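You operate a simulated robot arm through the tools that you are given. There is no shell and no other tool.

You are at the controls of a simulated robot arm. One attempt, no reset.

TASK
Uncover the weight, dry it, brush it and cover it again.
Fine: the yellow-grip cover waits on the green pad. Grey drying pad, white brush; stand them back; leave the purple-band weight. Set down upright: yellow-grip cover, grey drying pad, white brush.

It is judged by the outcome, as a careful person would: the job done as asked, and still so three seconds after it is handed in. It fails if anything else is knocked over, pushed out of place, dropped, spilled or broken. Lids that push on must go on centred and level and be pressed home; caps that screw on are set level and turned clockwise until they are tight.

THE ROBOT
A 6-joint arm with a two-finger parallel gripper, fixed in place. Base frame: the origin is on the floor under the middle of its stand, x ahead of it, y to its left, z up; the work surface is at about z = 0.8. Readings come in m, degrees, newtons and seconds.
With the tool pointing down near the work surface it reaches from about 0.34 to 0.76 m from the base axis. Its first joint turns from -66.0 to 66.0 degrees. Payload 2.45 kg.
The TCP is the grasp point between the finger pads, 0.024 m short of the fingertips. In the tool frame z runs along the fingers and y along their closing line. Largest opening 0.068 m; finger width 0.017, thickness 0.01; the body of the gripper, 0.04 by 0.07 m, starts 0.041 m behind the TCP.
Orientation is that of the tool frame in the base frame, as a unit quaternion [x, y, z, w]. With the fingers straight down and closing along the base's y, the tool's x points along the base's -x, its y along +y and its z along -z.

THE INTERFACE
- The arm moves only by the tool jog_arm. Its argument "moves" is a list of rows, each a list of 6 numbers: the shift along the base's x, y, z in m, then the turn, a rotation vector about the base's x, y, z in degrees. In form: [[tx, ty, tz, ax, ay, az], ...]. A call has 1 to 20 rows; each row is the pose to reach, as a shift and turn from the pose commanded when the call began. "hand" is the closure in counts, from 0 (fully open) to 255 (shut), set as the call begins (left out, the last holds). Each row takes 0.2 s and may step no farther than 0.05 m and 8.6 degrees from the row before; otherwise, or with a gripper value out of range, the whole call is refused. A pose out of reach is approached as far as the arm can. The call stops where the force on the tool passes 40 N (or 10 N more than at its start, if that is more) or the arm is blocked; 0.2 s more then pass. Each finger travels about 0.108 m/s and halts on what it meets, pressing with about 31 N; the grip force reading is that of the motor and also rises with nothing between the fingers. The clock runs only during rows and for 0.2 s after the last one: add rows that repeat a pose to give the fingers time. The reply holds the time, the measured pose of the TCP, the force on the tool along the base axes, the opening and the grip force, in the units named above and with some noise, with the torque about the TCP (base axes, N m) and any sound that the robot's microphone picked up.
- Cameras (640 x 400 px; columns grow to the right, rows downward): "scene" is fixed at [0.1812, 0.4288, 1.4599]; the picture's right is [-0.60, -0.80, 0.00], its down [-0.47, 0.35, -0.81] and it looks along [0.65, -0.49, -0.58] (base axes); focal length 316 px, centre (320, 200). "wrist" rides on the gripper at [0.084, 0.011, -0.075] in the tool frame; the picture's right is [-0.13, 0.99, 0.00], its down [-0.60, -0.08, -0.79] and it looks along [-0.79, -0.10, 0.61] (tool axes); focal length 251 px, centre (320, 200). There is no depth. A picture from a camera that has moved, and an enlarged one, comes with that camera's place and axes in the base frame and with its lens.
- camera(camera): a new picture of that camera. The clock stands still meanwhile.
- enlarge(camera, box): a new picture of the part [left, top, right, bottom] of that camera's present view, enlarged. The clock stands still meanwhile.
- sign_off(): hands the job in; it is judged then, once.

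Nothing tells you positions but the pictures and the camera data. Unless the task says otherwise, let go and move clear before handing in.

The tools are called after "Call:" by a JSON object that holds its "op" and its "data". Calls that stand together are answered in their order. jog_arm: Moves the arm, as the interface text tells. Its arguments: {"type":"object","properties":{"moves":{"type":"array","items":{"type":"array","items":{"type":"number"}}},"hand":{"type":"number"}},"required":["moves"]} The other tools are called the same way: camera (camera) takes a picture; enlarge (camera, box) takes an enlarged picture of a part of a camera's view; sign_off () hands the job in.

At the start:

```text
t: 0.0
ee_pos: [0.5019, -0.003, 1.2574]
tool_rot: [-0.001, 1.0, 0.001, 0.0]
contact_force: [-0.5, 0.5, -0.6]
ft_torque: [0.01, 0.03, -0.01]
width: 0.0679
grasp_force: 0.1
```

scene: 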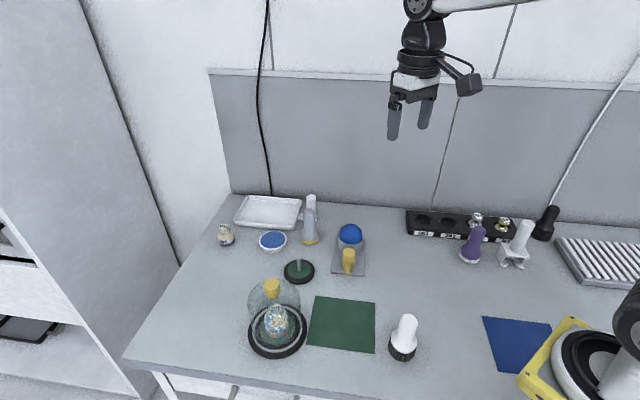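
wrist: 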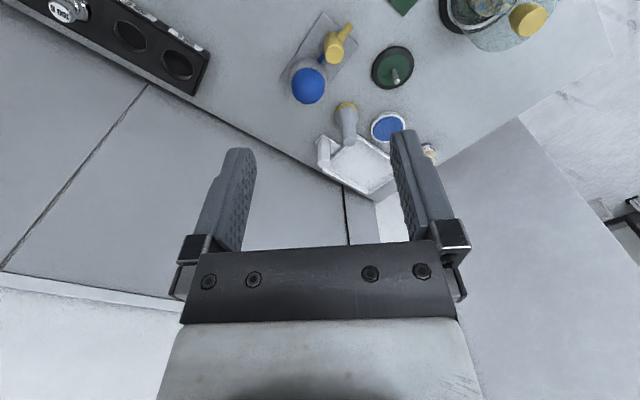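

I see a bench with a glass cover with a yellow grip over something on a dark base, a green pad, and assorted tools. I'll take enlarged views first to identify each object.

Call:
{"op": "enlarge", "data": {"camera": "scene", "box": [200, 180, 400, 370]}}

Call:
{"op": "enlarge", "data": {"camera": "scene", "box": [380, 180, 580, 370]}}

Call:
{"op": "enlarge", "data": {"camera": "scene", "box": [230, 260, 330, 360]}}

```text
2.11 times, centred on (300, 275) of scene
camera zoom: at [0.1812, 0.4288, 1.4599], right [-0.6, -0.8, 0.0], down [-0.47, 0.35, -0.81], along [0.65, -0.49, -0.58], focal length 665 px, centre (362, 42)
```

zoom: 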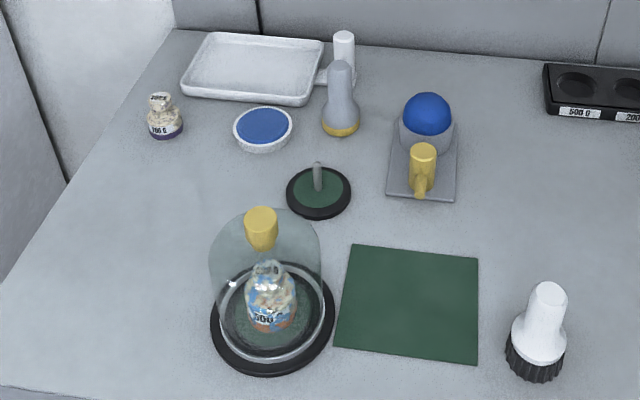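

```text
2.11 times, centred on (480, 275) of scene
camera zoom: at [0.1812, 0.4288, 1.4599], right [-0.6, -0.8, 0.0], down [-0.47, 0.35, -0.81], along [0.65, -0.49, -0.58], focal length 665 px, centre (-17, 42)
```

zoom: 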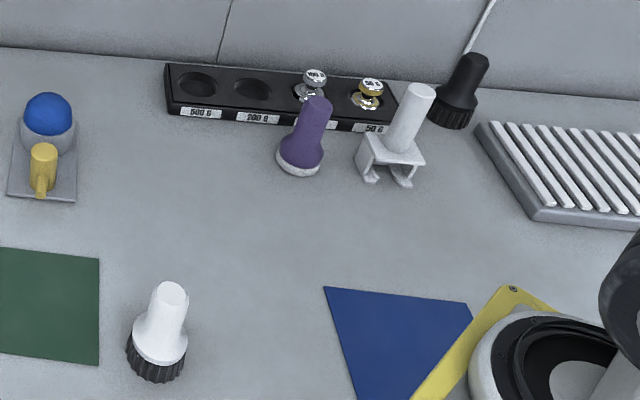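

```text
4.00 times, centred on (280, 310) of scene
camera zoom: at [0.1812, 0.4288, 1.4599], right [-0.6, -0.8, 0.0], down [-0.47, 0.35, -0.81], along [0.65, -0.49, -0.58], focal length 1263 px, centre (480, -240)
```

zoom: 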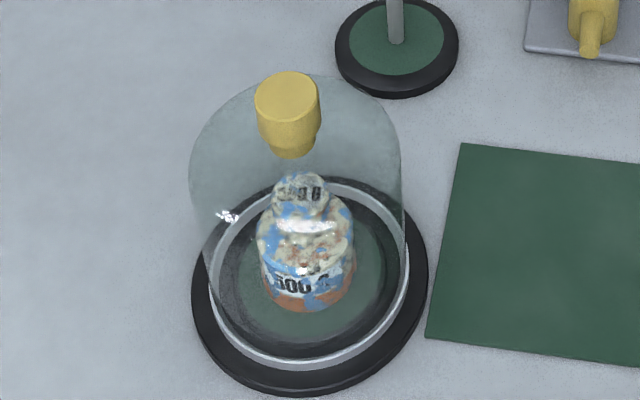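

The covered 500 g weight with wet and dirty patches sits on the dark base near (0.56, 0.26), and the green pad is near (0.49, 0.13). The white brush is near (0.37, 0.06) and a grey tool with a yellow foot near (0.76, 0.03). I'll move the wrist camera for closer looks.

Call:
{"op": "jog_arm", "data": {"moves": [[-0.03, 0.01, -0.04, 0, 0, 0], [-0.06, 0.02, -0.08, 0, 0, 0], [-0.08, 0.03, -0.12, 0, 0, 0], [-0.08, 0.03, -0.16, 0, 0, 0], [-0.08, 0.03, -0.16, 0, 0, 0]], "hand": 0}}

Call:
{"op": "camera", "data": {"camera": "wrist"}}

Call:
{"op": "enlarge", "data": {"camera": "wrist", "box": [200, 0, 420, 140]}}

```text
refused: row 1 steps farther than a row can; nothing moved
```

```text
taken
camera wrist: at [0.4185, 0.0072, 1.3331], right [0.13, 0.99, 0.0], down [0.6, -0.08, 0.79], along [0.79, -0.1, -0.61], focal length 251 px, centre (320, 200)
```

wrist: 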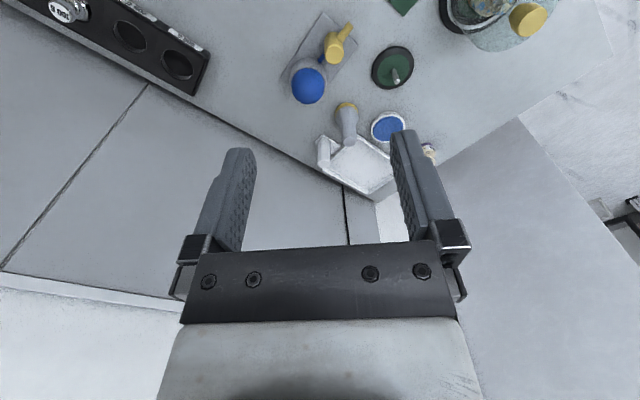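

```text
2.86 times, centred on (310, 70) of wrist
camera zoom: at [0.4185, 0.0072, 1.3331], right [0.13, 0.99, 0.0], down [0.6, -0.08, 0.79], along [0.79, -0.1, -0.61], focal length 718 px, centre (349, 571)
```

zoom: 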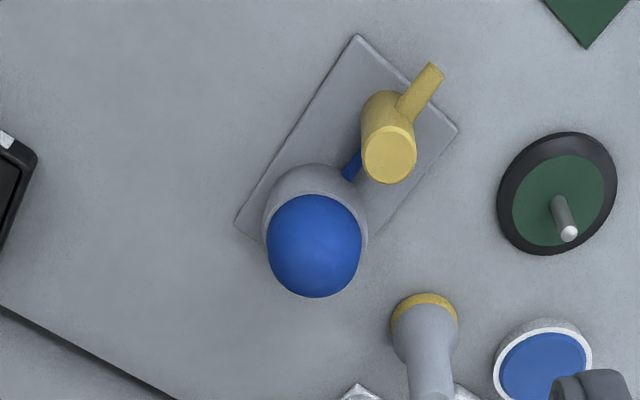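

The view shows a blue squeeze-bulb blower, a green disc with a post, the grey tool, a blue dish and a tray. I'll lower the arm in smaller steps for a closer look.

Call:
{"op": "jog_arm", "data": {"moves": [[-0.02, 0.01, -0.04, 0, 0, 0], [-0.04, 0.02, -0.08, 0, 0, 0], [-0.06, 0.03, -0.12, 0, 0, 0], [-0.08, 0.03, -0.16, 0, 0, 0], [-0.08, 0.03, -0.16, 0, 0, 0]], "hand": 0}}

Call:
{"op": "camera", "data": {"camera": "wrist"}}

Call:
{"op": "enlarge", "data": {"camera": "wrist", "box": [260, 80, 420, 200]}}

```text
t: 1.2
ee_pos: [0.4233, 0.0289, 1.0991]
tool_rot: [0.0, 1.0, 0.0, 0.0]
contact_force: [0.3, -0.2, -0.3]
ft_torque: [-0.01, -0.01, -0.02]
width: 0.0681
grasp_force: 0.0
```

```text
taken
camera wrist: at [0.3394, 0.038, 1.1728], right [0.13, 0.99, 0.0], down [0.6, -0.08, 0.79], along [0.79, -0.1, -0.61], focal length 251 px, centre (320, 200)
```

wrist: 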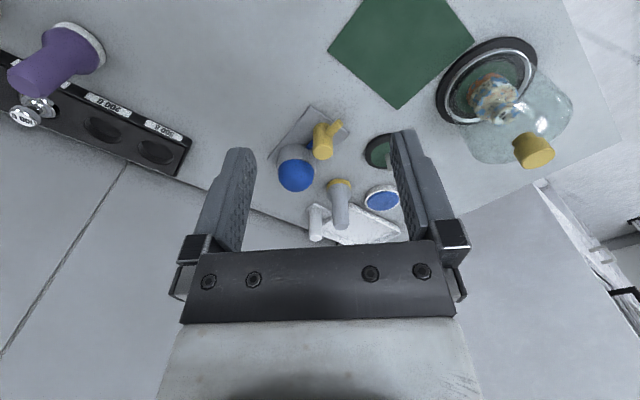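

```text
3.33 times, centred on (340, 140) of wrist
camera zoom: at [0.3394, 0.038, 1.1728], right [0.13, 0.99, 0.0], down [0.6, -0.08, 0.79], along [0.79, -0.1, -0.61], focal length 838 px, centre (253, 400)
```

zoom: 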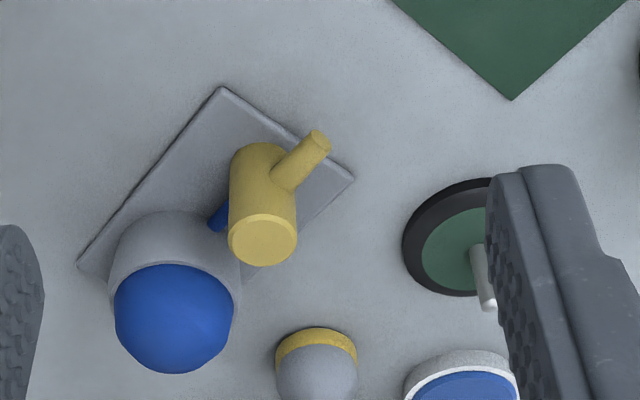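

The tray has its own handle just behind the grey tool. I'll go forward for a view from above the grey tool.

Call:
{"op": "jog_arm", "data": {"moves": [[0.045, 0, 0, 0, 0, 0], [0.09, 0, 0, 0, 0, 0], [0.135, 0, 0, 0, 0, 0], [0.18, 0, 0, 0, 0, 0], [0.22, 0, 0, 0, 0, 0], [0.22, 0, 0, 0, 0, 0]]}}

Call:
{"op": "camera", "data": {"camera": "wrist"}}

Call:
{"op": "enlarge", "data": {"camera": "wrist", "box": [230, 40, 430, 165]}}

```text
t: 2.6
ee_pos: [0.6442, 0.0268, 1.097]
tool_rot: [0.0, 1.0, 0.0, 0.001]
contact_force: [-0.3, 0.6, 0.5]
ft_torque: [0.0, 0.0, 0.01]
width: 0.068
grasp_force: 0.0
```

```text
taken
camera wrist: at [0.5579, 0.0371, 1.1723], right [0.13, 0.99, 0.0], down [0.6, -0.08, 0.79], along [0.79, -0.1, -0.61], focal length 251 px, centre (320, 200)
```

wrist: 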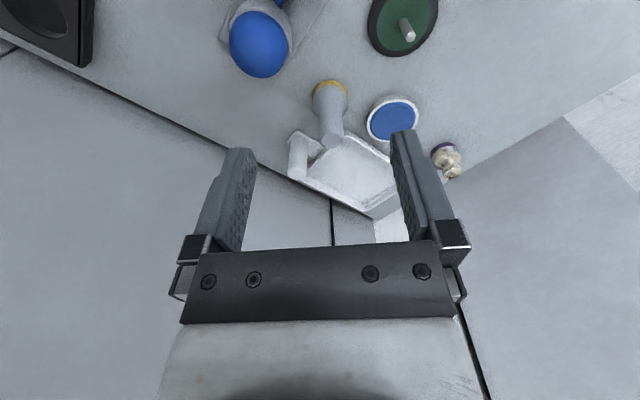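

```text
3.20 times, centred on (330, 102) of wrist
camera zoom: at [0.5579, 0.0371, 1.1723], right [0.13, 0.99, 0.0], down [0.6, -0.08, 0.79], along [0.79, -0.1, -0.61], focal length 805 px, centre (288, 512)
```

zoom: 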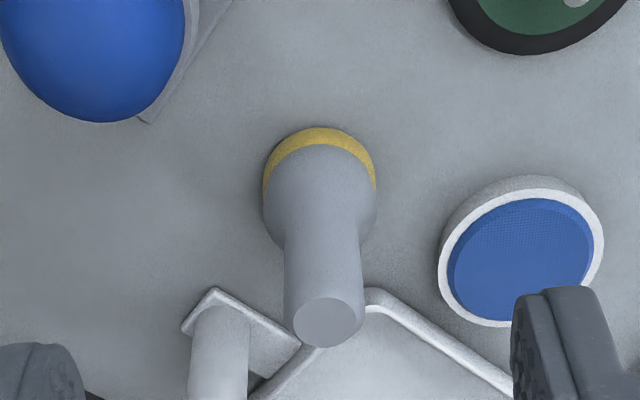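

The grey tool stands at about (0.776, 0.028), with a 0.03 m handle topping out near z = 0.907. Next I'll look at the dome cover from closer up.

Call:
{"op": "jog_arm", "data": {"moves": [[-0.028, 0.034, 0, 0, 0, 0], [-0.056, 0.068, 0, 0, 0, 0], [-0.084, 0.102, 0, 0, 0, 0], [-0.112, 0.136, 0, 0, 0, 0], [-0.14, 0.17, 0, 0, 0, 0], [-0.168, 0.204, 0, 0, 0, 0], [-0.194, 0.235, 0, 0, 0, 0], [-0.194, 0.235, 0, 0, 0, 0]]}}

Call:
{"op": "camera", "data": {"camera": "wrist"}}

Call:
{"op": "enlarge", "data": {"camera": "wrist", "box": [220, 60, 420, 240]}}

Call:
{"op": "camera", "data": {"camera": "scene"}}

```text
t: 4.4
ee_pos: [0.4475, 0.262, 1.0984]
tool_rot: [0.001, 1.0, 0.0, 0.001]
contact_force: [0.1, -0.5, -0.4]
ft_torque: [-0.02, 0.03, 0.01]
width: 0.068
grasp_force: 0.1
```

```text
taken
camera wrist: at [0.3638, 0.2715, 1.1734], right [0.13, 0.99, 0.0], down [0.6, -0.08, 0.79], along [0.79, -0.1, -0.61], focal length 251 px, centre (320, 200)
```

wrist: 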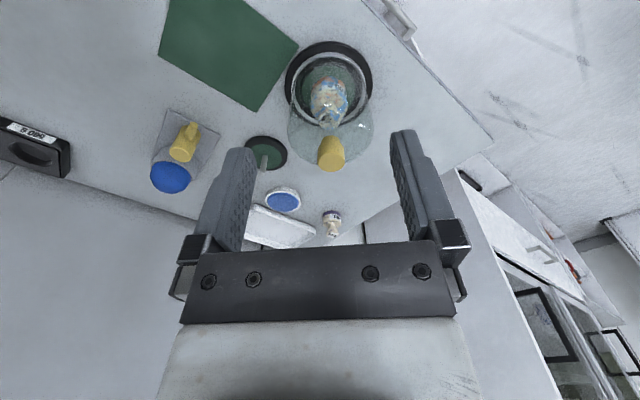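

```text
2.22 times, centred on (320, 150) of wrist
camera zoom: at [0.3638, 0.2715, 1.1734], right [0.13, 0.99, 0.0], down [0.6, -0.08, 0.79], along [0.79, -0.1, -0.61], focal length 559 px, centre (320, 311)
```

zoom: 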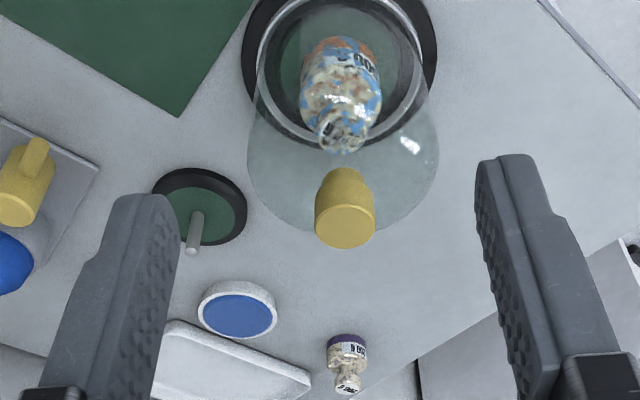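

```text
taken
```

scene: 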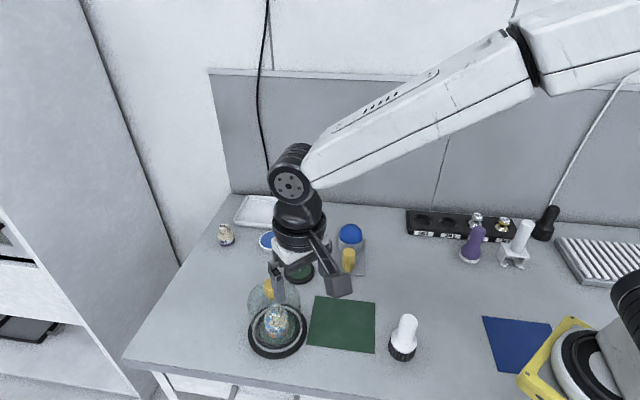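

The grip top is at about (0.558, 0.260, 0.976). I'll move over it and check alignment before descending.

Call:
{"op": "jog_arm", "data": {"moves": [[0.045, 0, 0, 0, 0, 0], [0.09, -0.001, 0, 0, 0, 0], [0.11, -0.002, -0.02, 0, 0, 0], [0.11, -0.002, -0.06, 0, 0, 0], [0.11, -0.002, -0.06, 0, 0, 0]]}}

Call:
{"op": "camera", "data": {"camera": "wrist"}}

Call:
{"op": "enlarge", "data": {"camera": "scene", "box": [220, 220, 340, 350]}}

```text
t: 5.6
ee_pos: [0.5581, 0.2588, 1.0375]
tool_rot: [-0.001, 1.0, 0.0, 0.0]
contact_force: [0.3, -0.2, 0.4]
ft_torque: [0.04, -0.02, -0.01]
width: 0.0679
grasp_force: 0.0
```

```text
taken
camera wrist: at [0.4737, 0.2693, 1.1129], right [0.13, 0.99, 0.0], down [0.6, -0.08, 0.79], along [0.79, -0.1, -0.61], focal length 251 px, centre (320, 200)
```

wrist: 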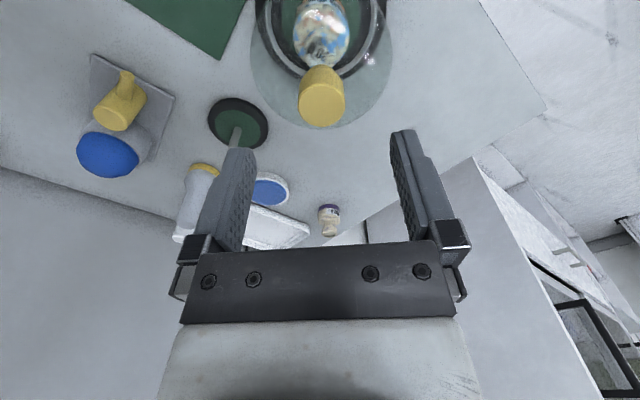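

```text
3.08 times, centred on (280, 285) of scene
camera zoom: at [0.1813, 0.4288, 1.4599], right [-0.6, -0.8, 0.0], down [-0.47, 0.35, -0.81], along [0.65, -0.49, -0.58], focal length 972 px, centre (443, -62)
```

zoom: 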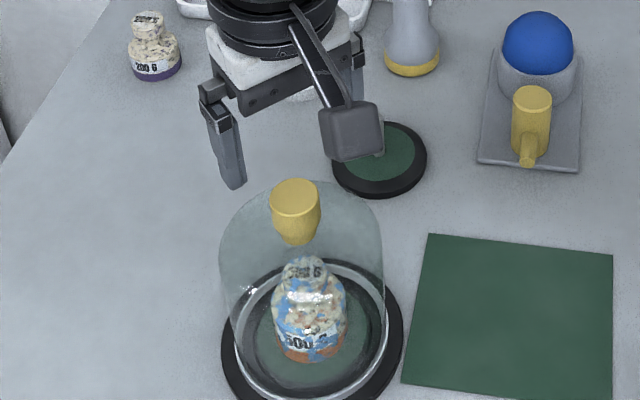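

The grip is centred under the gripper. I'll descend around it.

Call:
{"op": "jog_arm", "data": {"moves": [[0.0, 0.001, -0.025, 0, 0, 0], [0.0, 0.001, -0.045, 0, 0, 0], [0.0, 0.001, -0.06, 0, 0, 0], [0.0, 0.001, -0.07, 0, 0, 0], [0.0, 0.001, -0.07, 0, 0, 0]]}}

Call:
{"op": "camera", "data": {"camera": "wrist"}}

Call:
{"op": "enlarge", "data": {"camera": "scene", "box": [220, 220, 340, 350]}}

```text
t: 6.8
ee_pos: [0.5574, 0.2617, 0.9676]
tool_rot: [0.001, 1.0, 0.0, 0.0]
contact_force: [-0.3, -0.2, 0.0]
ft_torque: [-0.02, -0.01, 0.0]
width: 0.0681
grasp_force: 0.2
```

```text
taken
camera wrist: at [0.474, 0.2714, 1.0425], right [0.13, 0.99, 0.0], down [0.6, -0.08, 0.79], along [0.79, -0.1, -0.61], focal length 251 px, centre (320, 200)
```

wrist: 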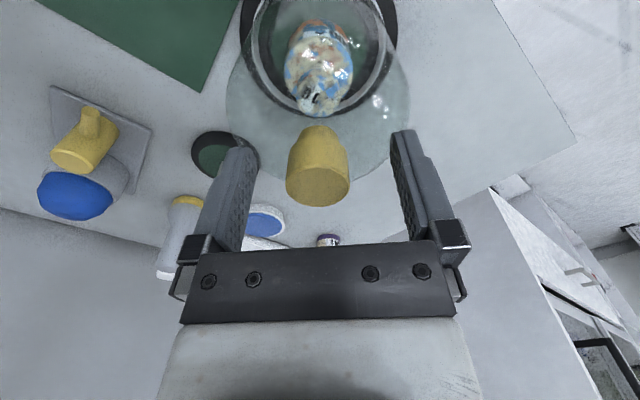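

```text
3.08 times, centred on (280, 285) of scene
camera zoom: at [0.1812, 0.4288, 1.4599], right [-0.6, -0.8, 0.0], down [-0.47, 0.35, -0.81], along [0.65, -0.49, -0.58], focal length 972 px, centre (443, -62)
```

zoom: 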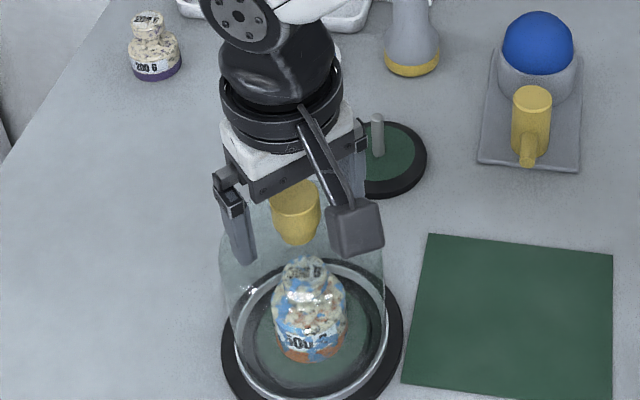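

The fingers straddle the yellow grip. I'll close on it and check that it is held.

Call:
{"op": "jog_arm", "data": {"moves": [[0.0, 0, -0.002, 0, 0, 0], [0.0, 0, -0.002, 0, 0, 0], [0.0, 0, -0.002, 0, 0, 0], [0.0, 0, -0.002, 0, 0, 0]], "hand": 255}}

```text
t: 7.8
ee_pos: [0.5588, 0.2617, 0.9661]
tool_rot: [0.001, 1.0, 0.0, 0.001]
contact_force: [-1.9, 0.2, 7.5]
ft_torque: [-0.13, 0.12, 0.01]
width: 0.0306
grasp_force: 31.0
```

It is gripped at 0.0306 m. I'll lift straight up slowly, then check.

Call:
{"op": "jog_arm", "data": {"moves": [[0, 0, 0.005, 0, 0, 0], [0, 0, 0.012, 0, 0, 0], [0, 0, 0.02, 0, 0, 0], [0, 0, 0.03, 0, 0, 0], [0, 0, 0.03, 0, 0, 0]]}}

Call:
{"op": "enlarge", "data": {"camera": "scene", "box": [200, 200, 360, 370]}}

```text
t: 9.0
ee_pos: [0.5586, 0.2604, 0.9965]
tool_rot: [-0.001, 1.0, 0.0, 0.0]
contact_force: [0.2, -1.0, -1.9]
ft_torque: [0.0, 0.03, 0.04]
width: 0.0308
grasp_force: 31.1
```

```text
2.35 times, centred on (280, 285) of scene
camera zoom: at [0.1813, 0.4288, 1.4599], right [-0.6, -0.8, 0.0], down [-0.47, 0.35, -0.81], along [0.65, -0.49, -0.58], focal length 743 px, centre (414, 0)
```

zoom: 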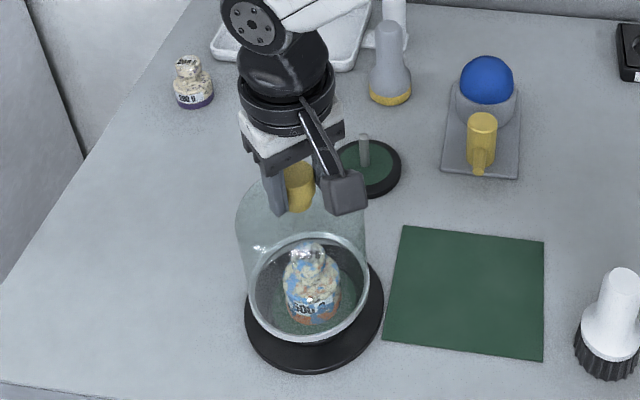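

The dome lifts cleanly and the weight stays put. I'll raise it well clear and carry it over the green pad centre at (0.495, 0.124).

Call:
{"op": "jog_arm", "data": {"moves": [[0, 0, 0.03, 0, 0, 0], [0, 0, 0.065, 0, 0, 0], [0, 0, 0.1, 0, 0, 0], [0, 0, 0.12, 0, 0, 0], [-0.012, -0.027, 0.12, 0, 0, 0], [-0.028, -0.06, 0.12, 0, 0, 0], [-0.044, -0.095, 0.12, 0, 0, 0], [-0.058, -0.125, 0.12, 0, 0, 0], [-0.063, -0.137, 0.12, 0, 0, 0], [-0.063, -0.137, 0.12, 0, 0, 0]]}}

Call:
{"op": "camera", "data": {"camera": "scene"}}

Call:
{"op": "camera", "data": {"camera": "wrist"}}

```text
t: 11.2
ee_pos: [0.4962, 0.124, 1.1151]
tool_rot: [-0.001, 1.0, 0.001, 0.0]
contact_force: [-0.3, 0.2, -2.0]
ft_torque: [0.02, 0.02, 0.0]
width: 0.0311
grasp_force: 31.1
```

```text
taken
```

scene: 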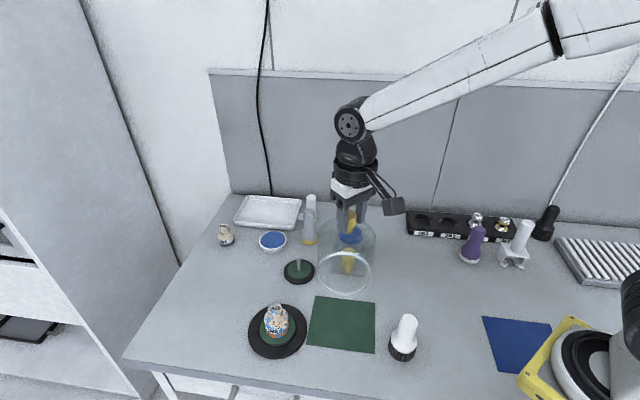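

```text
taken
camera wrist: at [0.4113, 0.1335, 1.1912], right [0.13, 0.99, 0.0], down [0.6, -0.08, 0.79], along [0.79, -0.1, -0.61], focal length 251 px, centre (320, 200)
```

wrist: 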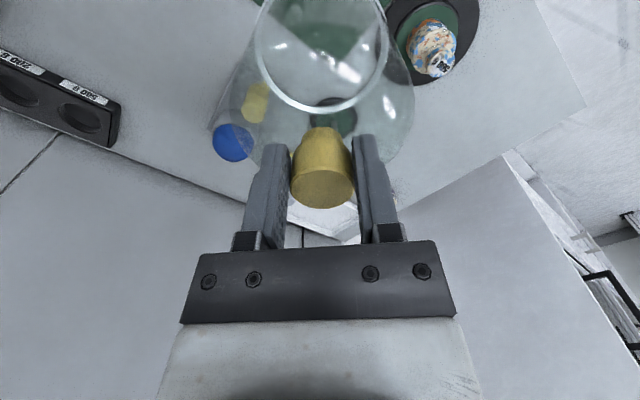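

The dome is over the green pad. I'll lower it towards the pad in decreasing steps and watch the force.

Call:
{"op": "jog_arm", "data": {"moves": [[-0.001, 0, -0.04, 0, 0, 0], [-0.001, 0, -0.08, 0, 0, 0], [-0.001, 0, -0.12, 0, 0, 0], [-0.001, 0, -0.14, 0, 0, 0], [-0.001, 0, -0.155, 0, 0, 0], [-0.001, 0, -0.155, 0, 0, 0]]}}

Call:
{"op": "enlarge", "data": {"camera": "scene", "box": [270, 220, 430, 370]}}

```text
t: 12.6
ee_pos: [0.4955, 0.1237, 0.9604]
tool_rot: [-0.001, 1.0, 0.0, 0.001]
contact_force: [-2.4, -1.8, 4.3]
ft_torque: [-0.03, 0.11, -0.03]
width: 0.0312
grasp_force: 30.3
```

```text
2.67 times, centred on (350, 295) of scene
camera zoom: at [0.1811, 0.4287, 1.46], right [-0.6, -0.8, 0.0], down [-0.47, 0.35, -0.81], along [0.65, -0.49, -0.58], focal length 842 px, centre (240, -53)
```

zoom: 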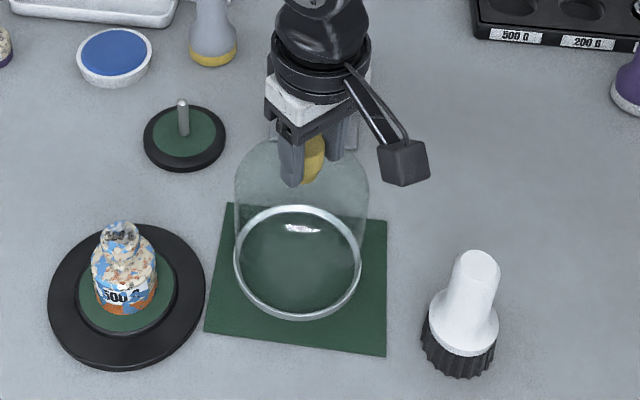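

The force has changed to +4 N, so the rim may already be resting on something. I'll re-read the force and look closely before going further.

Call:
{"op": "jog_arm", "data": {"moves": [[0, 0, 0, 0, 0, 0]]}}

Call:
{"op": "enlarge", "data": {"camera": "scene", "box": [300, 270, 390, 350]}}

Call:
{"op": "camera", "data": {"camera": "wrist"}}

```text
t: 13.0
ee_pos: [0.4938, 0.1235, 0.9615]
tool_rot: [0.0, 1.0, 0.0, 0.001]
contact_force: [-1.8, -1.0, 3.3]
ft_torque: [-0.04, 0.07, 0.01]
width: 0.0309
grasp_force: 31.5
```

```text
5.00 times, centred on (345, 310) of scene
camera zoom: at [0.1811, 0.4287, 1.46], right [-0.6, -0.8, 0.0], down [-0.47, 0.35, -0.81], along [0.65, -0.49, -0.58], focal length 1579 px, centre (195, -350)
```

zoom: 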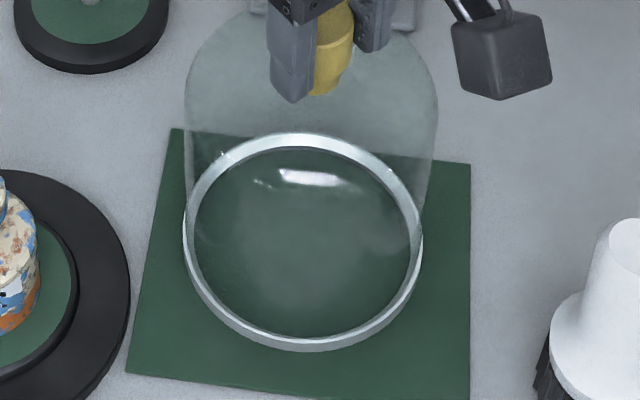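

```text
taken
camera wrist: at [0.4106, 0.1336, 1.0363], right [0.13, 0.99, 0.0], down [0.6, -0.08, 0.79], along [0.79, -0.1, -0.61], focal length 251 px, centre (320, 200)
```

wrist: 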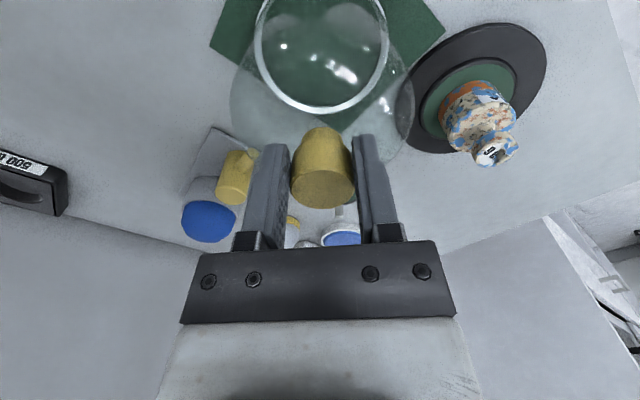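

Both cameras leave it unclear whether the rim is fully down. I'll lower by 1.5 mm and compare the force to find out.

Call:
{"op": "jog_arm", "data": {"moves": [[0, 0, -0.0015, 0, 0, 0], [0, 0, -0.0015, 0, 0, 0]]}}

```text
t: 13.6
ee_pos: [0.4945, 0.1226, 0.9606]
tool_rot: [0.0, 1.0, 0.0, 0.001]
contact_force: [-9.5, -5.6, 26.1]
ft_torque: [-0.11, -0.03, 0.04]
width: 0.031
grasp_force: 31.1
```

A 1.5 mm lowering raised the force by 22 N, so the rim is firmly on the pad. I'll lift slightly, shift it a few mm to centre it better on the pad, and set it down lightly.

Call:
{"op": "jog_arm", "data": {"moves": [[0, 0, 0.004, 0, 0, 0], [0, 0, 0.01, 0, 0, 0], [-0.005, 0.004, 0.01, 0, 0, 0], [-0.005, 0.004, 0.01, 0, 0, 0], [-0.005, 0.004, 0.005, 0, 0, 0], [-0.005, 0.004, 0.0025, 0, 0, 0], [-0.005, 0.004, 0.0015, 0, 0, 0], [-0.005, 0.004, 0.0015, 0, 0, 0]]}}

Call:
{"op": "enlarge", "data": {"camera": "scene", "box": [300, 270, 390, 350]}}

```text
t: 15.4
ee_pos: [0.4898, 0.1279, 0.9606]
tool_rot: [-0.001, 1.0, 0.0, 0.0]
contact_force: [-0.4, -0.6, -1.7]
ft_torque: [0.02, 0.06, -0.01]
width: 0.0307
grasp_force: 31.1
```

```text
5.00 times, centred on (345, 310) of scene
camera zoom: at [0.1813, 0.4288, 1.4599], right [-0.6, -0.8, 0.0], down [-0.47, 0.35, -0.81], along [0.65, -0.49, -0.58], focal length 1579 px, centre (195, -350)
```

zoom: 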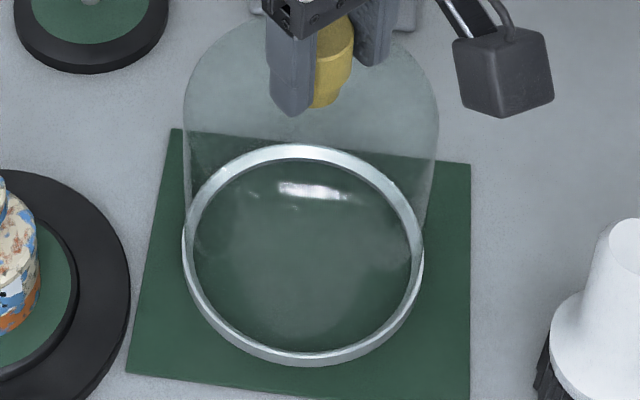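

It is better centred now and hangs just above contact. I'll lower by another millimetre.

Call:
{"op": "jog_arm", "data": {"moves": [[0, 0, -0.0008, 0, 0, 0], [0, 0, -0.0008, 0, 0, 0]]}}

```text
t: 16.0
ee_pos: [0.4905, 0.1277, 0.9598]
tool_rot: [0.0, 1.0, 0.0, 0.0]
contact_force: [-5.3, -1.5, 11.7]
ft_torque: [-0.11, 0.03, -0.01]
width: 0.0306
grasp_force: 31.6
```

The dome is down on the pad. I'll open the fingers and rise straight up.

Call:
{"op": "jog_arm", "data": {"moves": [[0, 0, 0.0005, 0, 0, 0], [0, 0, 0.0005, 0, 0, 0], [0, 0, 0.0005, 0, 0, 0], [0, 0, 0.01, 0, 0, 0], [0, 0, 0.035, 0, 0, 0], [0, 0, 0.075, 0, 0, 0], [0, 0, 0.12, 0, 0, 0], [0, 0, 0.12, 0, 0, 0]], "hand": 0}}

Call:
{"op": "camera", "data": {"camera": "scene"}}

Call:
{"op": "camera", "data": {"camera": "wrist"}}

Call:
{"op": "enlarge", "data": {"camera": "scene", "box": [230, 270, 330, 370]}}

```text
t: 17.8
ee_pos: [0.4885, 0.1281, 1.0803]
tool_rot: [0.0, 1.0, -0.001, 0.0]
contact_force: [0.6, 0.4, -0.8]
ft_torque: [-0.01, 0.0, 0.01]
width: 0.0681
grasp_force: 0.1
```

```text
taken
```

scene: 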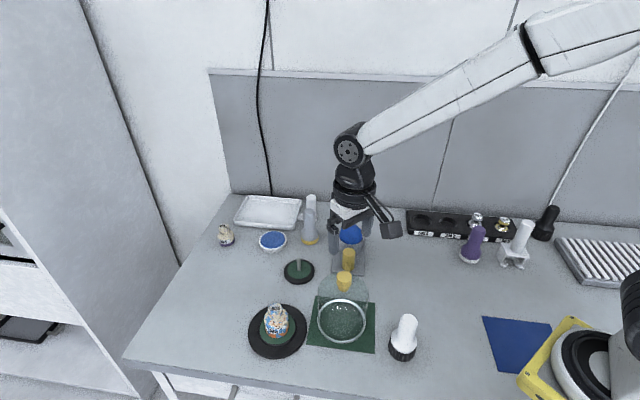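

```text
taken
camera wrist: at [0.4047, 0.1387, 1.1557], right [0.13, 0.99, 0.0], down [0.6, -0.08, 0.79], along [0.79, -0.1, -0.61], focal length 251 px, centre (320, 200)
```

wrist: 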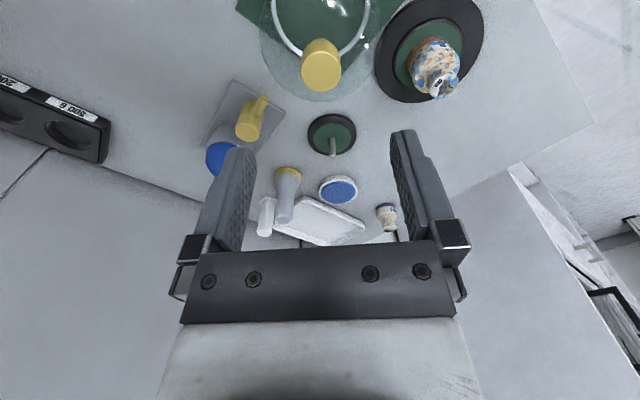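

```text
4.00 times, centred on (280, 320) of scene
camera zoom: at [0.1812, 0.4288, 1.4599], right [-0.6, -0.8, 0.0], down [-0.47, 0.35, -0.81], along [0.65, -0.49, -0.58], focal length 1263 px, centre (480, -280)
```

zoom: 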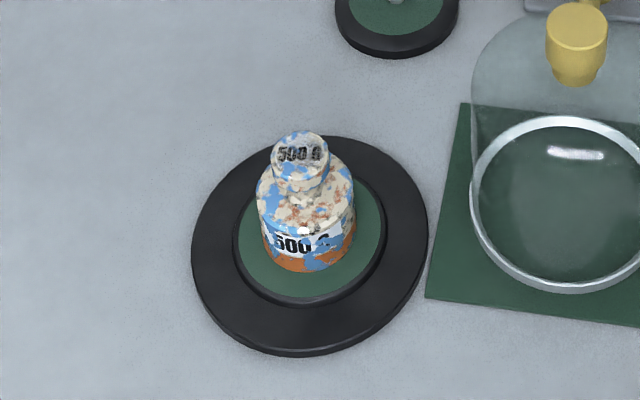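

The dome stands on the green pad and the weight is exposed, with blue wet patches and brown dust on it. Next I'll go to the grey drying pad at (0.776, 0.028) and see whether the arm reaches it with the tool vertical.

Call:
{"op": "jog_arm", "data": {"moves": [[0.035, -0.0125, 0, 0, 0, 0], [0.07, -0.025, 0, 0, 0, 0], [0.105, -0.0375, 0, 0, 0, 0], [0.14, -0.05, 0, 0, 0, 0], [0.175, -0.0625, 0, 0, 0, 0], [0.21, -0.075, 0, 0, 0, 0], [0.245, -0.0875, 0, 0, 0, 0], [0.27, -0.1, -0.01, 0, 0, 0], [0.2875, -0.1, -0.03, 0, 0, 0], [0.2875, -0.1, -0.05, 0, 0, 0], [0.2875, -0.1, -0.05, 0, 0, 0]]}}

Call:
{"op": "camera", "data": {"camera": "wrist"}}

Call:
{"op": "camera", "data": {"camera": "scene"}}

```text
t: 20.2
ee_pos: [0.7698, 0.0269, 1.03]
tool_rot: [0.0, 1.0, -0.001, -0.001]
contact_force: [-0.3, -0.6, -0.7]
ft_torque: [0.0, -0.01, 0.0]
width: 0.068
grasp_force: 0.1
out of reach, approached as far as the arm can: row 9, 10, 11
```

```text
taken
camera wrist: at [0.6853, 0.0374, 1.1049], right [0.13, 0.99, 0.0], down [0.6, -0.08, 0.79], along [0.79, -0.1, -0.61], focal length 251 px, centre (320, 200)
```

wrist: 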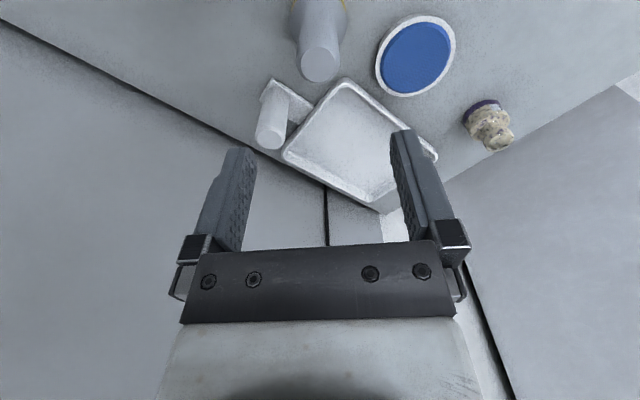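

```text
taken
```

scene: 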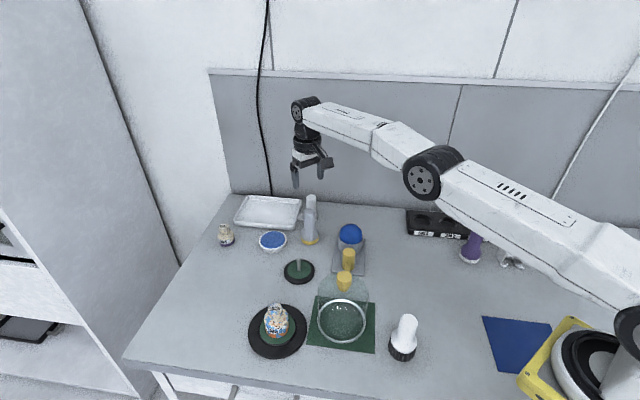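

The vertical tool reaches only x ≈ 0.77 here, so I'll need to tilt the fingers outward for this pick. First I'll take a closer look at the tool's shape.

Call:
{"op": "enlarge", "data": {"camera": "scene", "box": [280, 180, 350, 260]}}

Call:
{"op": "enlarge", "data": {"camera": "wrist", "box": [240, 0, 400, 100]}}

```text
5.00 times, centred on (315, 220) of scene
camera zoom: at [0.1812, 0.4288, 1.4599], right [-0.6, -0.8, 0.0], down [-0.47, 0.35, -0.81], along [0.65, -0.49, -0.58], focal length 1579 px, centre (345, 100)
```

zoom: 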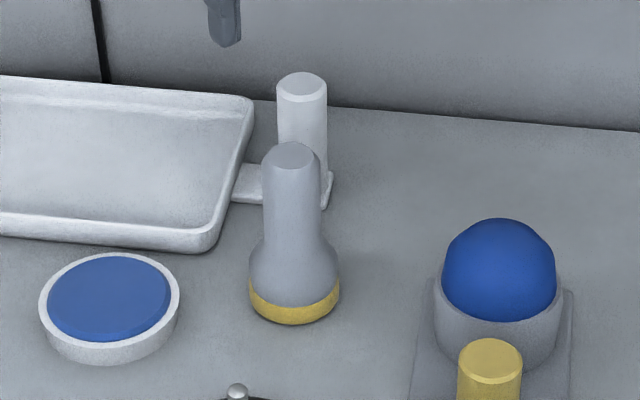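

```text
4.00 times, centred on (320, 50) of wrist
camera zoom: at [0.6853, 0.0374, 1.1049], right [0.13, 0.99, 0.0], down [0.6, -0.08, 0.79], along [0.79, -0.1, -0.61], focal length 1006 px, centre (320, 800)
```

zoom: 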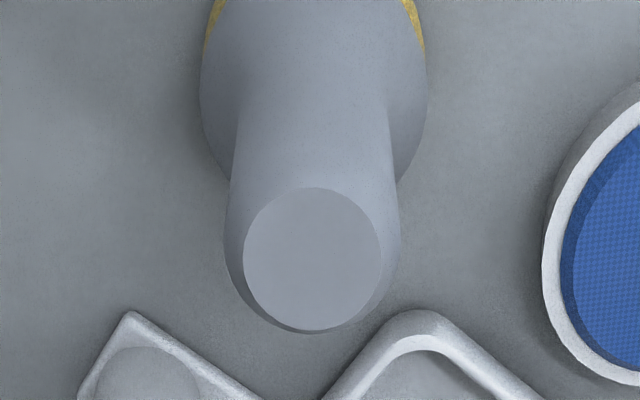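

The grey tool has a straight handle from about z = 0.85 to 0.907 and a yellow pad at its foot. I'll back off a little and tilt the fingers 20° outward so the arm can reach it.

Call:
{"op": "jog_arm", "data": {"moves": [[-0.03, 0, 0, 0, 0, 0], [-0.06, 0, 0, 0, -5, 0], [-0.06, 0, 0, 0, -10, 0], [-0.06, 0, 0, 0, -15, 0], [-0.06, 0, 0, 0, -20, 0], [-0.06, 0, 0, 0, -20, 0]]}}

Call:
{"op": "camera", "data": {"camera": "wrist"}}

```text
t: 21.6
ee_pos: [0.7089, 0.0275, 1.0284]
tool_rot: [-0.001, 0.985, 0.0, 0.175]
contact_force: [-1.2, -0.4, 0.3]
ft_torque: [-0.03, -0.02, -0.04]
width: 0.0681
grasp_force: 0.1
```

```text
taken
camera wrist: at [0.6045, 0.0374, 1.0713], right [0.12, 0.99, 0.04], down [0.29, -0.08, 0.95], along [0.95, -0.1, -0.3], focal length 251 px, centre (320, 200)
```

wrist: 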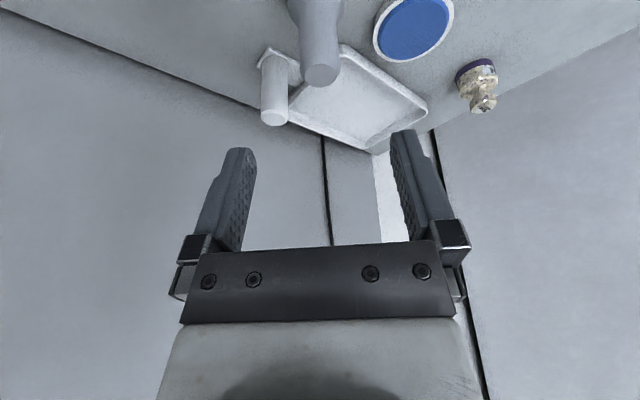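

The tilt worked. I'll move out over the handle and come partway down, then check.

Call:
{"op": "jog_arm", "data": {"moves": [[0.035, 0, 0, 0, 0, 0], [0.066, -0.001, 0, 0, 0, 0], [0.066, -0.001, -0.03, 0, 0, 0], [0.066, -0.001, -0.06, 0, 0, 0], [0.066, -0.001, -0.085, 0, 0, 0], [0.066, -0.001, -0.085, 0, 0, 0]]}}

Call:
{"op": "camera", "data": {"camera": "wrist"}}

Call:
{"op": "enlarge", "data": {"camera": "scene", "box": [270, 130, 370, 260]}}

```text
t: 23.0
ee_pos: [0.776, 0.0263, 0.9451]
tool_rot: [0.001, 0.985, 0.0, 0.174]
contact_force: [0.3, -0.1, -0.4]
ft_torque: [0.02, 0.02, -0.03]
width: 0.0682
grasp_force: 0.1
```

```text
taken
camera wrist: at [0.6708, 0.0365, 0.9864], right [0.12, 0.99, 0.04], down [0.3, -0.08, 0.95], along [0.95, -0.1, -0.3], focal length 251 px, centre (320, 200)
```

wrist: 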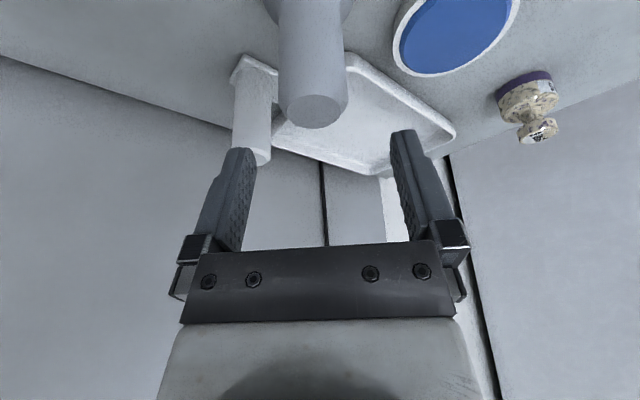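

```text
3.08 times, centred on (320, 195) of scene
camera zoom: at [0.1812, 0.4288, 1.4599], right [-0.6, -0.8, 0.0], down [-0.47, 0.35, -0.81], along [0.65, -0.49, -0.58], focal length 972 px, centre (320, 215)
```

zoom: 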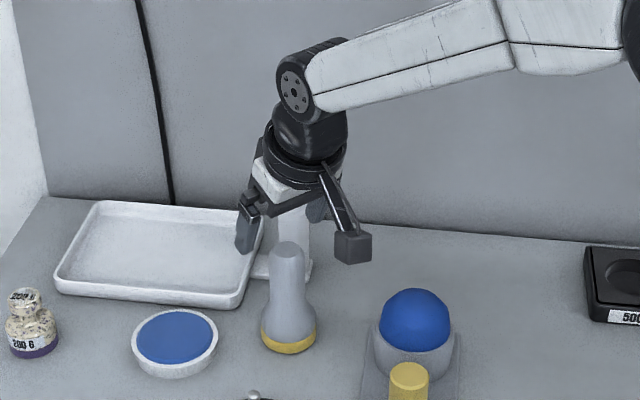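

The handle is lined up between the fingers. I'll descend to z = 0.88 and close.

Call:
{"op": "jog_arm", "data": {"moves": [[-0.001, -0.0015, -0.02, 0, 0, 0], [-0.001, -0.0015, -0.04, 0, 0, 0], [-0.001, -0.0015, -0.055, 0, 0, 0], [-0.001, -0.0015, -0.065, 0, 0, 0], [-0.001, -0.0015, -0.065, 0, 0, 0]]}}

Call:
{"op": "camera", "data": {"camera": "wrist"}}

Call:
{"op": "enlarge", "data": {"camera": "scene", "box": [270, 130, 370, 260]}}

```text
t: 24.2
ee_pos: [0.7742, 0.0255, 0.8791]
tool_rot: [0.001, 0.985, -0.001, 0.174]
contact_force: [0.1, -0.3, -0.3]
ft_torque: [0.01, -0.01, 0.0]
width: 0.068
grasp_force: 0.0
```

```text
taken
camera wrist: at [0.6697, 0.0355, 0.9215], right [0.12, 0.99, 0.04], down [0.3, -0.08, 0.95], along [0.95, -0.1, -0.3], focal length 251 px, centre (320, 200)
```

wrist: 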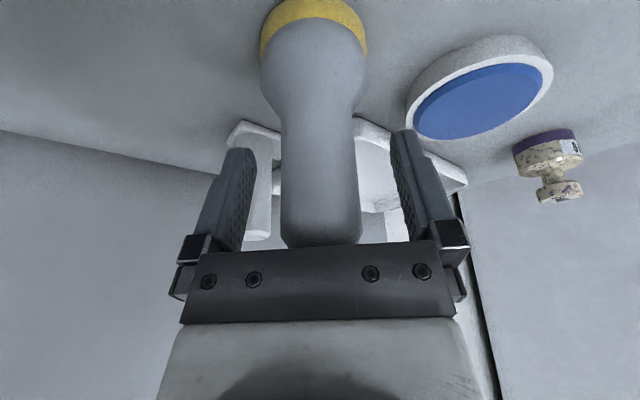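

```text
3.08 times, centred on (320, 195) of scene
camera zoom: at [0.1812, 0.4288, 1.4599], right [-0.6, -0.8, 0.0], down [-0.47, 0.35, -0.81], along [0.65, -0.49, -0.58], focal length 972 px, centre (320, 215)
```

zoom: 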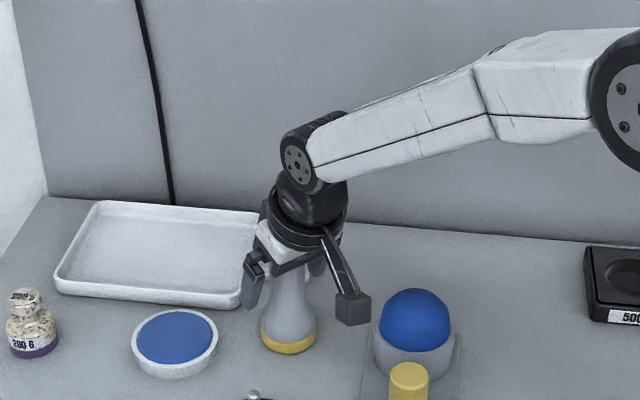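

The handle is centred. I'll close on it.

Call:
{"op": "jog_arm", "data": {"moves": [[0, 0, 0, 0, 0, 0], [0, 0, 0, 0, 0, 0], [0, 0, 0, 0, 0, 0], [0, 0, 0, 0, 0, 0]], "hand": 255}}

```text
t: 25.2
ee_pos: [0.7733, 0.0247, 0.8788]
tool_rot: [0.0, 0.985, 0.0, 0.174]
contact_force: [0.5, 0.5, -0.1]
ft_torque: [0.03, -0.01, 0.0]
width: 0.0329
grasp_force: 31.6
```

It is held at 0.033 m width. I'll lift straight up, then check the hold.

Call:
{"op": "jog_arm", "data": {"moves": [[0, 0, 0.01, 0, 0, 0], [0, 0, 0.03, 0, 0, 0], [0, 0, 0.06, 0, 0, 0], [0, 0, 0.1, 0, 0, 0], [-0.03, 0, 0.13, 0, 0, 0], [-0.07, 0, 0.15, 0, 0, 0], [-0.07, 0, 0.15, 0, 0, 0]]}}

Call:
{"op": "camera", "data": {"camera": "wrist"}}

Call:
{"op": "camera", "data": {"camera": "scene"}}

```text
t: 26.8
ee_pos: [0.703, 0.025, 1.028]
tool_rot: [0.001, 0.985, 0.0, 0.174]
contact_force: [-0.4, -0.9, -1.0]
ft_torque: [0.03, -0.01, -0.02]
width: 0.0326
grasp_force: 31.6
```

```text
taken
camera wrist: at [0.5987, 0.0351, 1.0705], right [0.12, 0.99, 0.04], down [0.3, -0.08, 0.95], along [0.95, -0.1, -0.3], focal length 251 px, centre (320, 200)
```

wrist: 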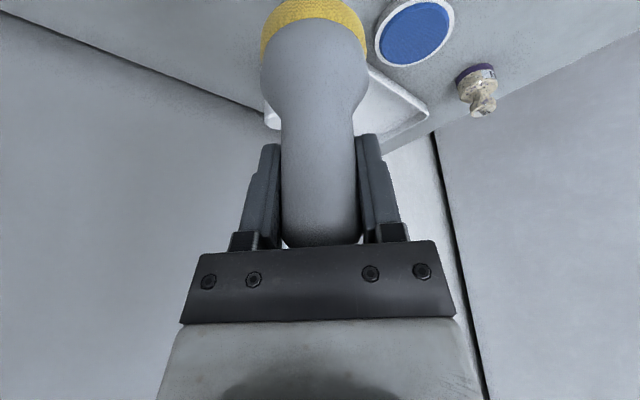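

```text
taken
```

scene: 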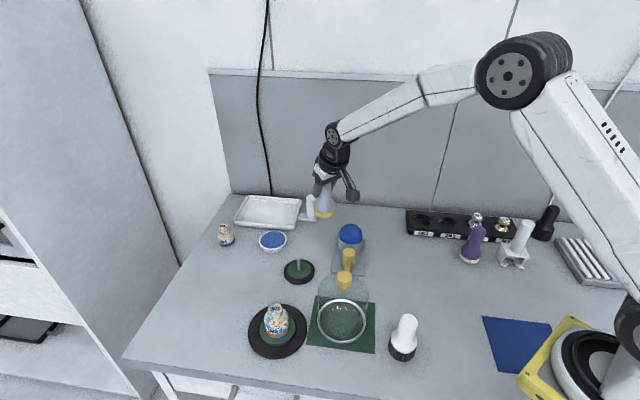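

The grey pad is firmly held, with its underside 0.079 m below the TCP. I'll carry it to above the weight at (0.565, 0.258).

Call:
{"op": "jog_arm", "data": {"moves": [[-0.02, 0.033, 0.01, 0, 0, 0], [-0.04, 0.067, 0.02, 0, 0, 0], [-0.06, 0.1, 0.025, 0, 0, 0], [-0.08, 0.133, 0.025, 0, 0, 0], [-0.1, 0.167, 0.025, 0, 0, 0], [-0.12, 0.2, 0.025, 0, 0, 0], [-0.138, 0.233, 0.025, 0, 0, 0], [-0.138, 0.233, 0.025, 0, 0, 0]]}}

Call:
{"op": "camera", "data": {"camera": "wrist"}}

Call:
{"op": "enlarge", "data": {"camera": "scene", "box": [200, 200, 360, 370]}}

```text
t: 28.6
ee_pos: [0.5649, 0.2584, 1.055]
tool_rot: [0.0, 0.985, 0.001, 0.174]
contact_force: [-0.5, 0.9, -0.5]
ft_torque: [0.05, 0.04, 0.01]
width: 0.0329
grasp_force: 31.3
```

```text
taken
camera wrist: at [0.4606, 0.2689, 1.0971], right [0.12, 0.99, 0.04], down [0.3, -0.08, 0.95], along [0.95, -0.1, -0.3], focal length 251 px, centre (320, 200)
```

wrist: 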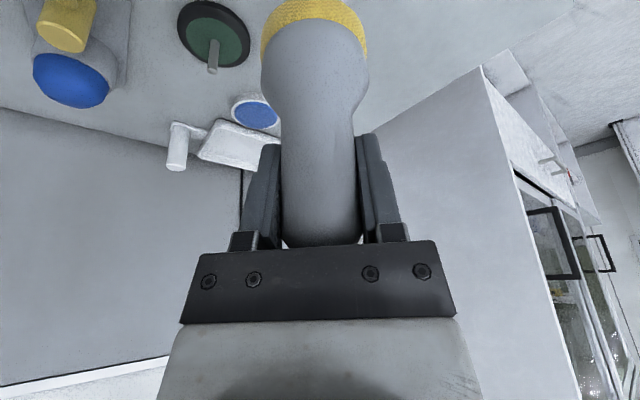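

```text
2.35 times, centred on (280, 285) of scene
camera zoom: at [0.1812, 0.4288, 1.4599], right [-0.6, -0.8, 0.0], down [-0.47, 0.35, -0.81], along [0.65, -0.49, -0.58], focal length 743 px, centre (414, 0)
```

zoom: 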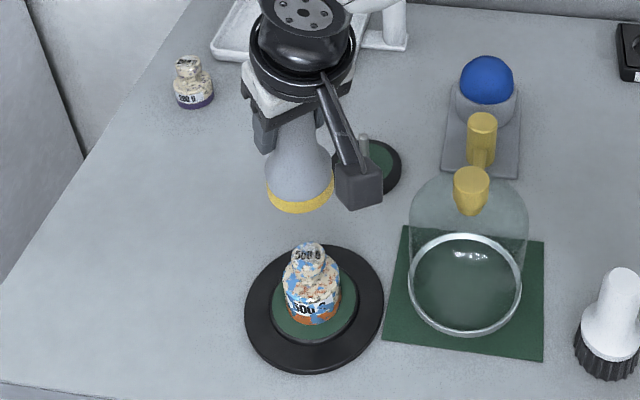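

The pad is above the weight, whose knob top should be near z = 0.89. I'll lower the pad towards the knob and stop just above contact.

Call:
{"op": "jog_arm", "data": {"moves": [[0, -0.001, -0.03, 0, 0, 0], [-0.001, -0.002, -0.06, 0, 0, 0], [-0.001, -0.002, -0.074, 0, 0, 0], [-0.001, -0.002, -0.079, 0, 0, 0], [-0.001, -0.002, -0.079, 0, 0, 0]]}}

Call:
{"op": "enlarge", "data": {"camera": "scene", "box": [230, 260, 330, 360]}}

```text
t: 29.8
ee_pos: [0.5666, 0.2563, 0.9748]
tool_rot: [0.001, 0.985, 0.0, 0.175]
contact_force: [-0.5, -0.8, -0.8]
ft_torque: [-0.02, 0.0, -0.03]
width: 0.0327
grasp_force: 31.2
```

```text
4.00 times, centred on (280, 310) of scene
camera zoom: at [0.1813, 0.4288, 1.4599], right [-0.6, -0.8, 0.0], down [-0.47, 0.35, -0.81], along [0.65, -0.49, -0.58], focal length 1263 px, centre (480, -240)
```

zoom: 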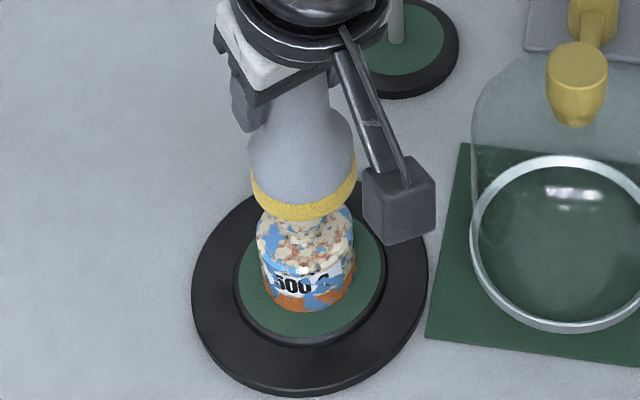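

The pad now hides the knob and there is no contact yet. I'll go down by a few mm more.

Call:
{"op": "jog_arm", "data": {"moves": [[0, 0, -0.002, 0, 0, 0], [0, 0, -0.004, 0, 0, 0], [0, 0, -0.004, 0, 0, 0]]}}

```text
t: 30.6
ee_pos: [0.5659, 0.257, 0.9712]
tool_rot: [-0.002, 0.985, 0.001, 0.174]
contact_force: [0.1, -0.4, -0.3]
ft_torque: [-0.01, 0.03, 0.0]
width: 0.0327
grasp_force: 30.8
```

Call:
{"op": "jog_arm", "data": {"moves": [[0, 0, -0.002, 0, 0, 0], [0, 0, -0.004, 0, 0, 0], [0, 0, -0.004, 0, 0, 0]]}}

```text
t: 31.4
ee_pos: [0.566, 0.2559, 0.9674]
tool_rot: [-0.001, 0.985, 0.0, 0.173]
contact_force: [-0.3, 1.2, -1.9]
ft_torque: [0.0, -0.01, 0.0]
width: 0.0329
grasp_force: 31.0
```

There is still no contact with the pad bottom near z = 0.888. I'll keep lowering gently.

Call:
{"op": "jog_arm", "data": {"moves": [[0, 0, -0.002, 0, 0, 0], [0, 0, -0.003, 0, 0, 0], [0, 0, -0.003, 0, 0, 0]]}}

Call:
{"op": "enlarge", "data": {"camera": "scene", "box": [250, 280, 310, 350]}}

```text
t: 32.2
ee_pos: [0.5651, 0.2556, 0.9643]
tool_rot: [0.0, 0.985, 0.0, 0.174]
contact_force: [-0.4, 0.1, -0.9]
ft_torque: [0.0, 0.0, 0.04]
width: 0.0326
grasp_force: 30.9
```

```text
5.71 times, centred on (280, 315) of scene
camera zoom: at [0.1813, 0.4288, 1.4599], right [-0.6, -0.8, 0.0], down [-0.47, 0.35, -0.81], along [0.65, -0.49, -0.58], focal length 1805 px, centre (549, -457)
```

zoom: 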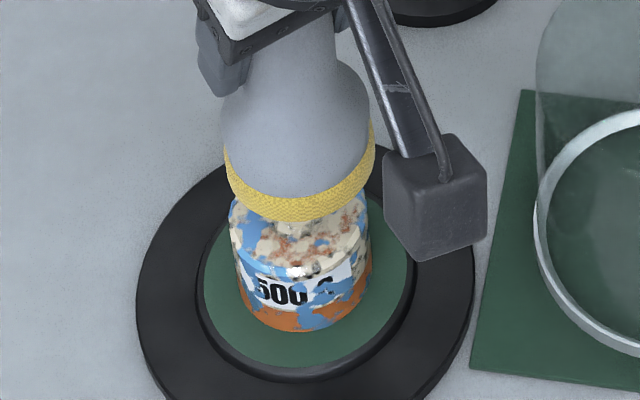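

Still slightly above. I'll continue in 1.5 mm steps.

Call:
{"op": "jog_arm", "data": {"moves": [[0, 0, -0.0015, 0, 0, 0], [0, 0, -0.003, 0, 0, 0], [0, 0, -0.003, 0, 0, 0]]}}

```text
t: 33.0
ee_pos: [0.567, 0.2558, 0.9622]
tool_rot: [0.0, 0.985, 0.0, 0.174]
contact_force: [-0.1, 0.0, -1.1]
ft_torque: [-0.03, -0.03, 0.01]
width: 0.0327
grasp_force: 30.8
```

Call:
{"op": "jog_arm", "data": {"moves": [[0, 0, -0.0015, 0, 0, 0], [0, 0, -0.003, 0, 0, 0], [0, 0, -0.003, 0, 0, 0]]}}

```text
t: 33.8
ee_pos: [0.5679, 0.2561, 0.9608]
tool_rot: [0.0, 0.984, 0.001, 0.176]
contact_force: [-3.3, -3.3, 25.1]
ft_torque: [-0.26, 0.21, 0.03]
width: 0.0329
grasp_force: 31.0
```

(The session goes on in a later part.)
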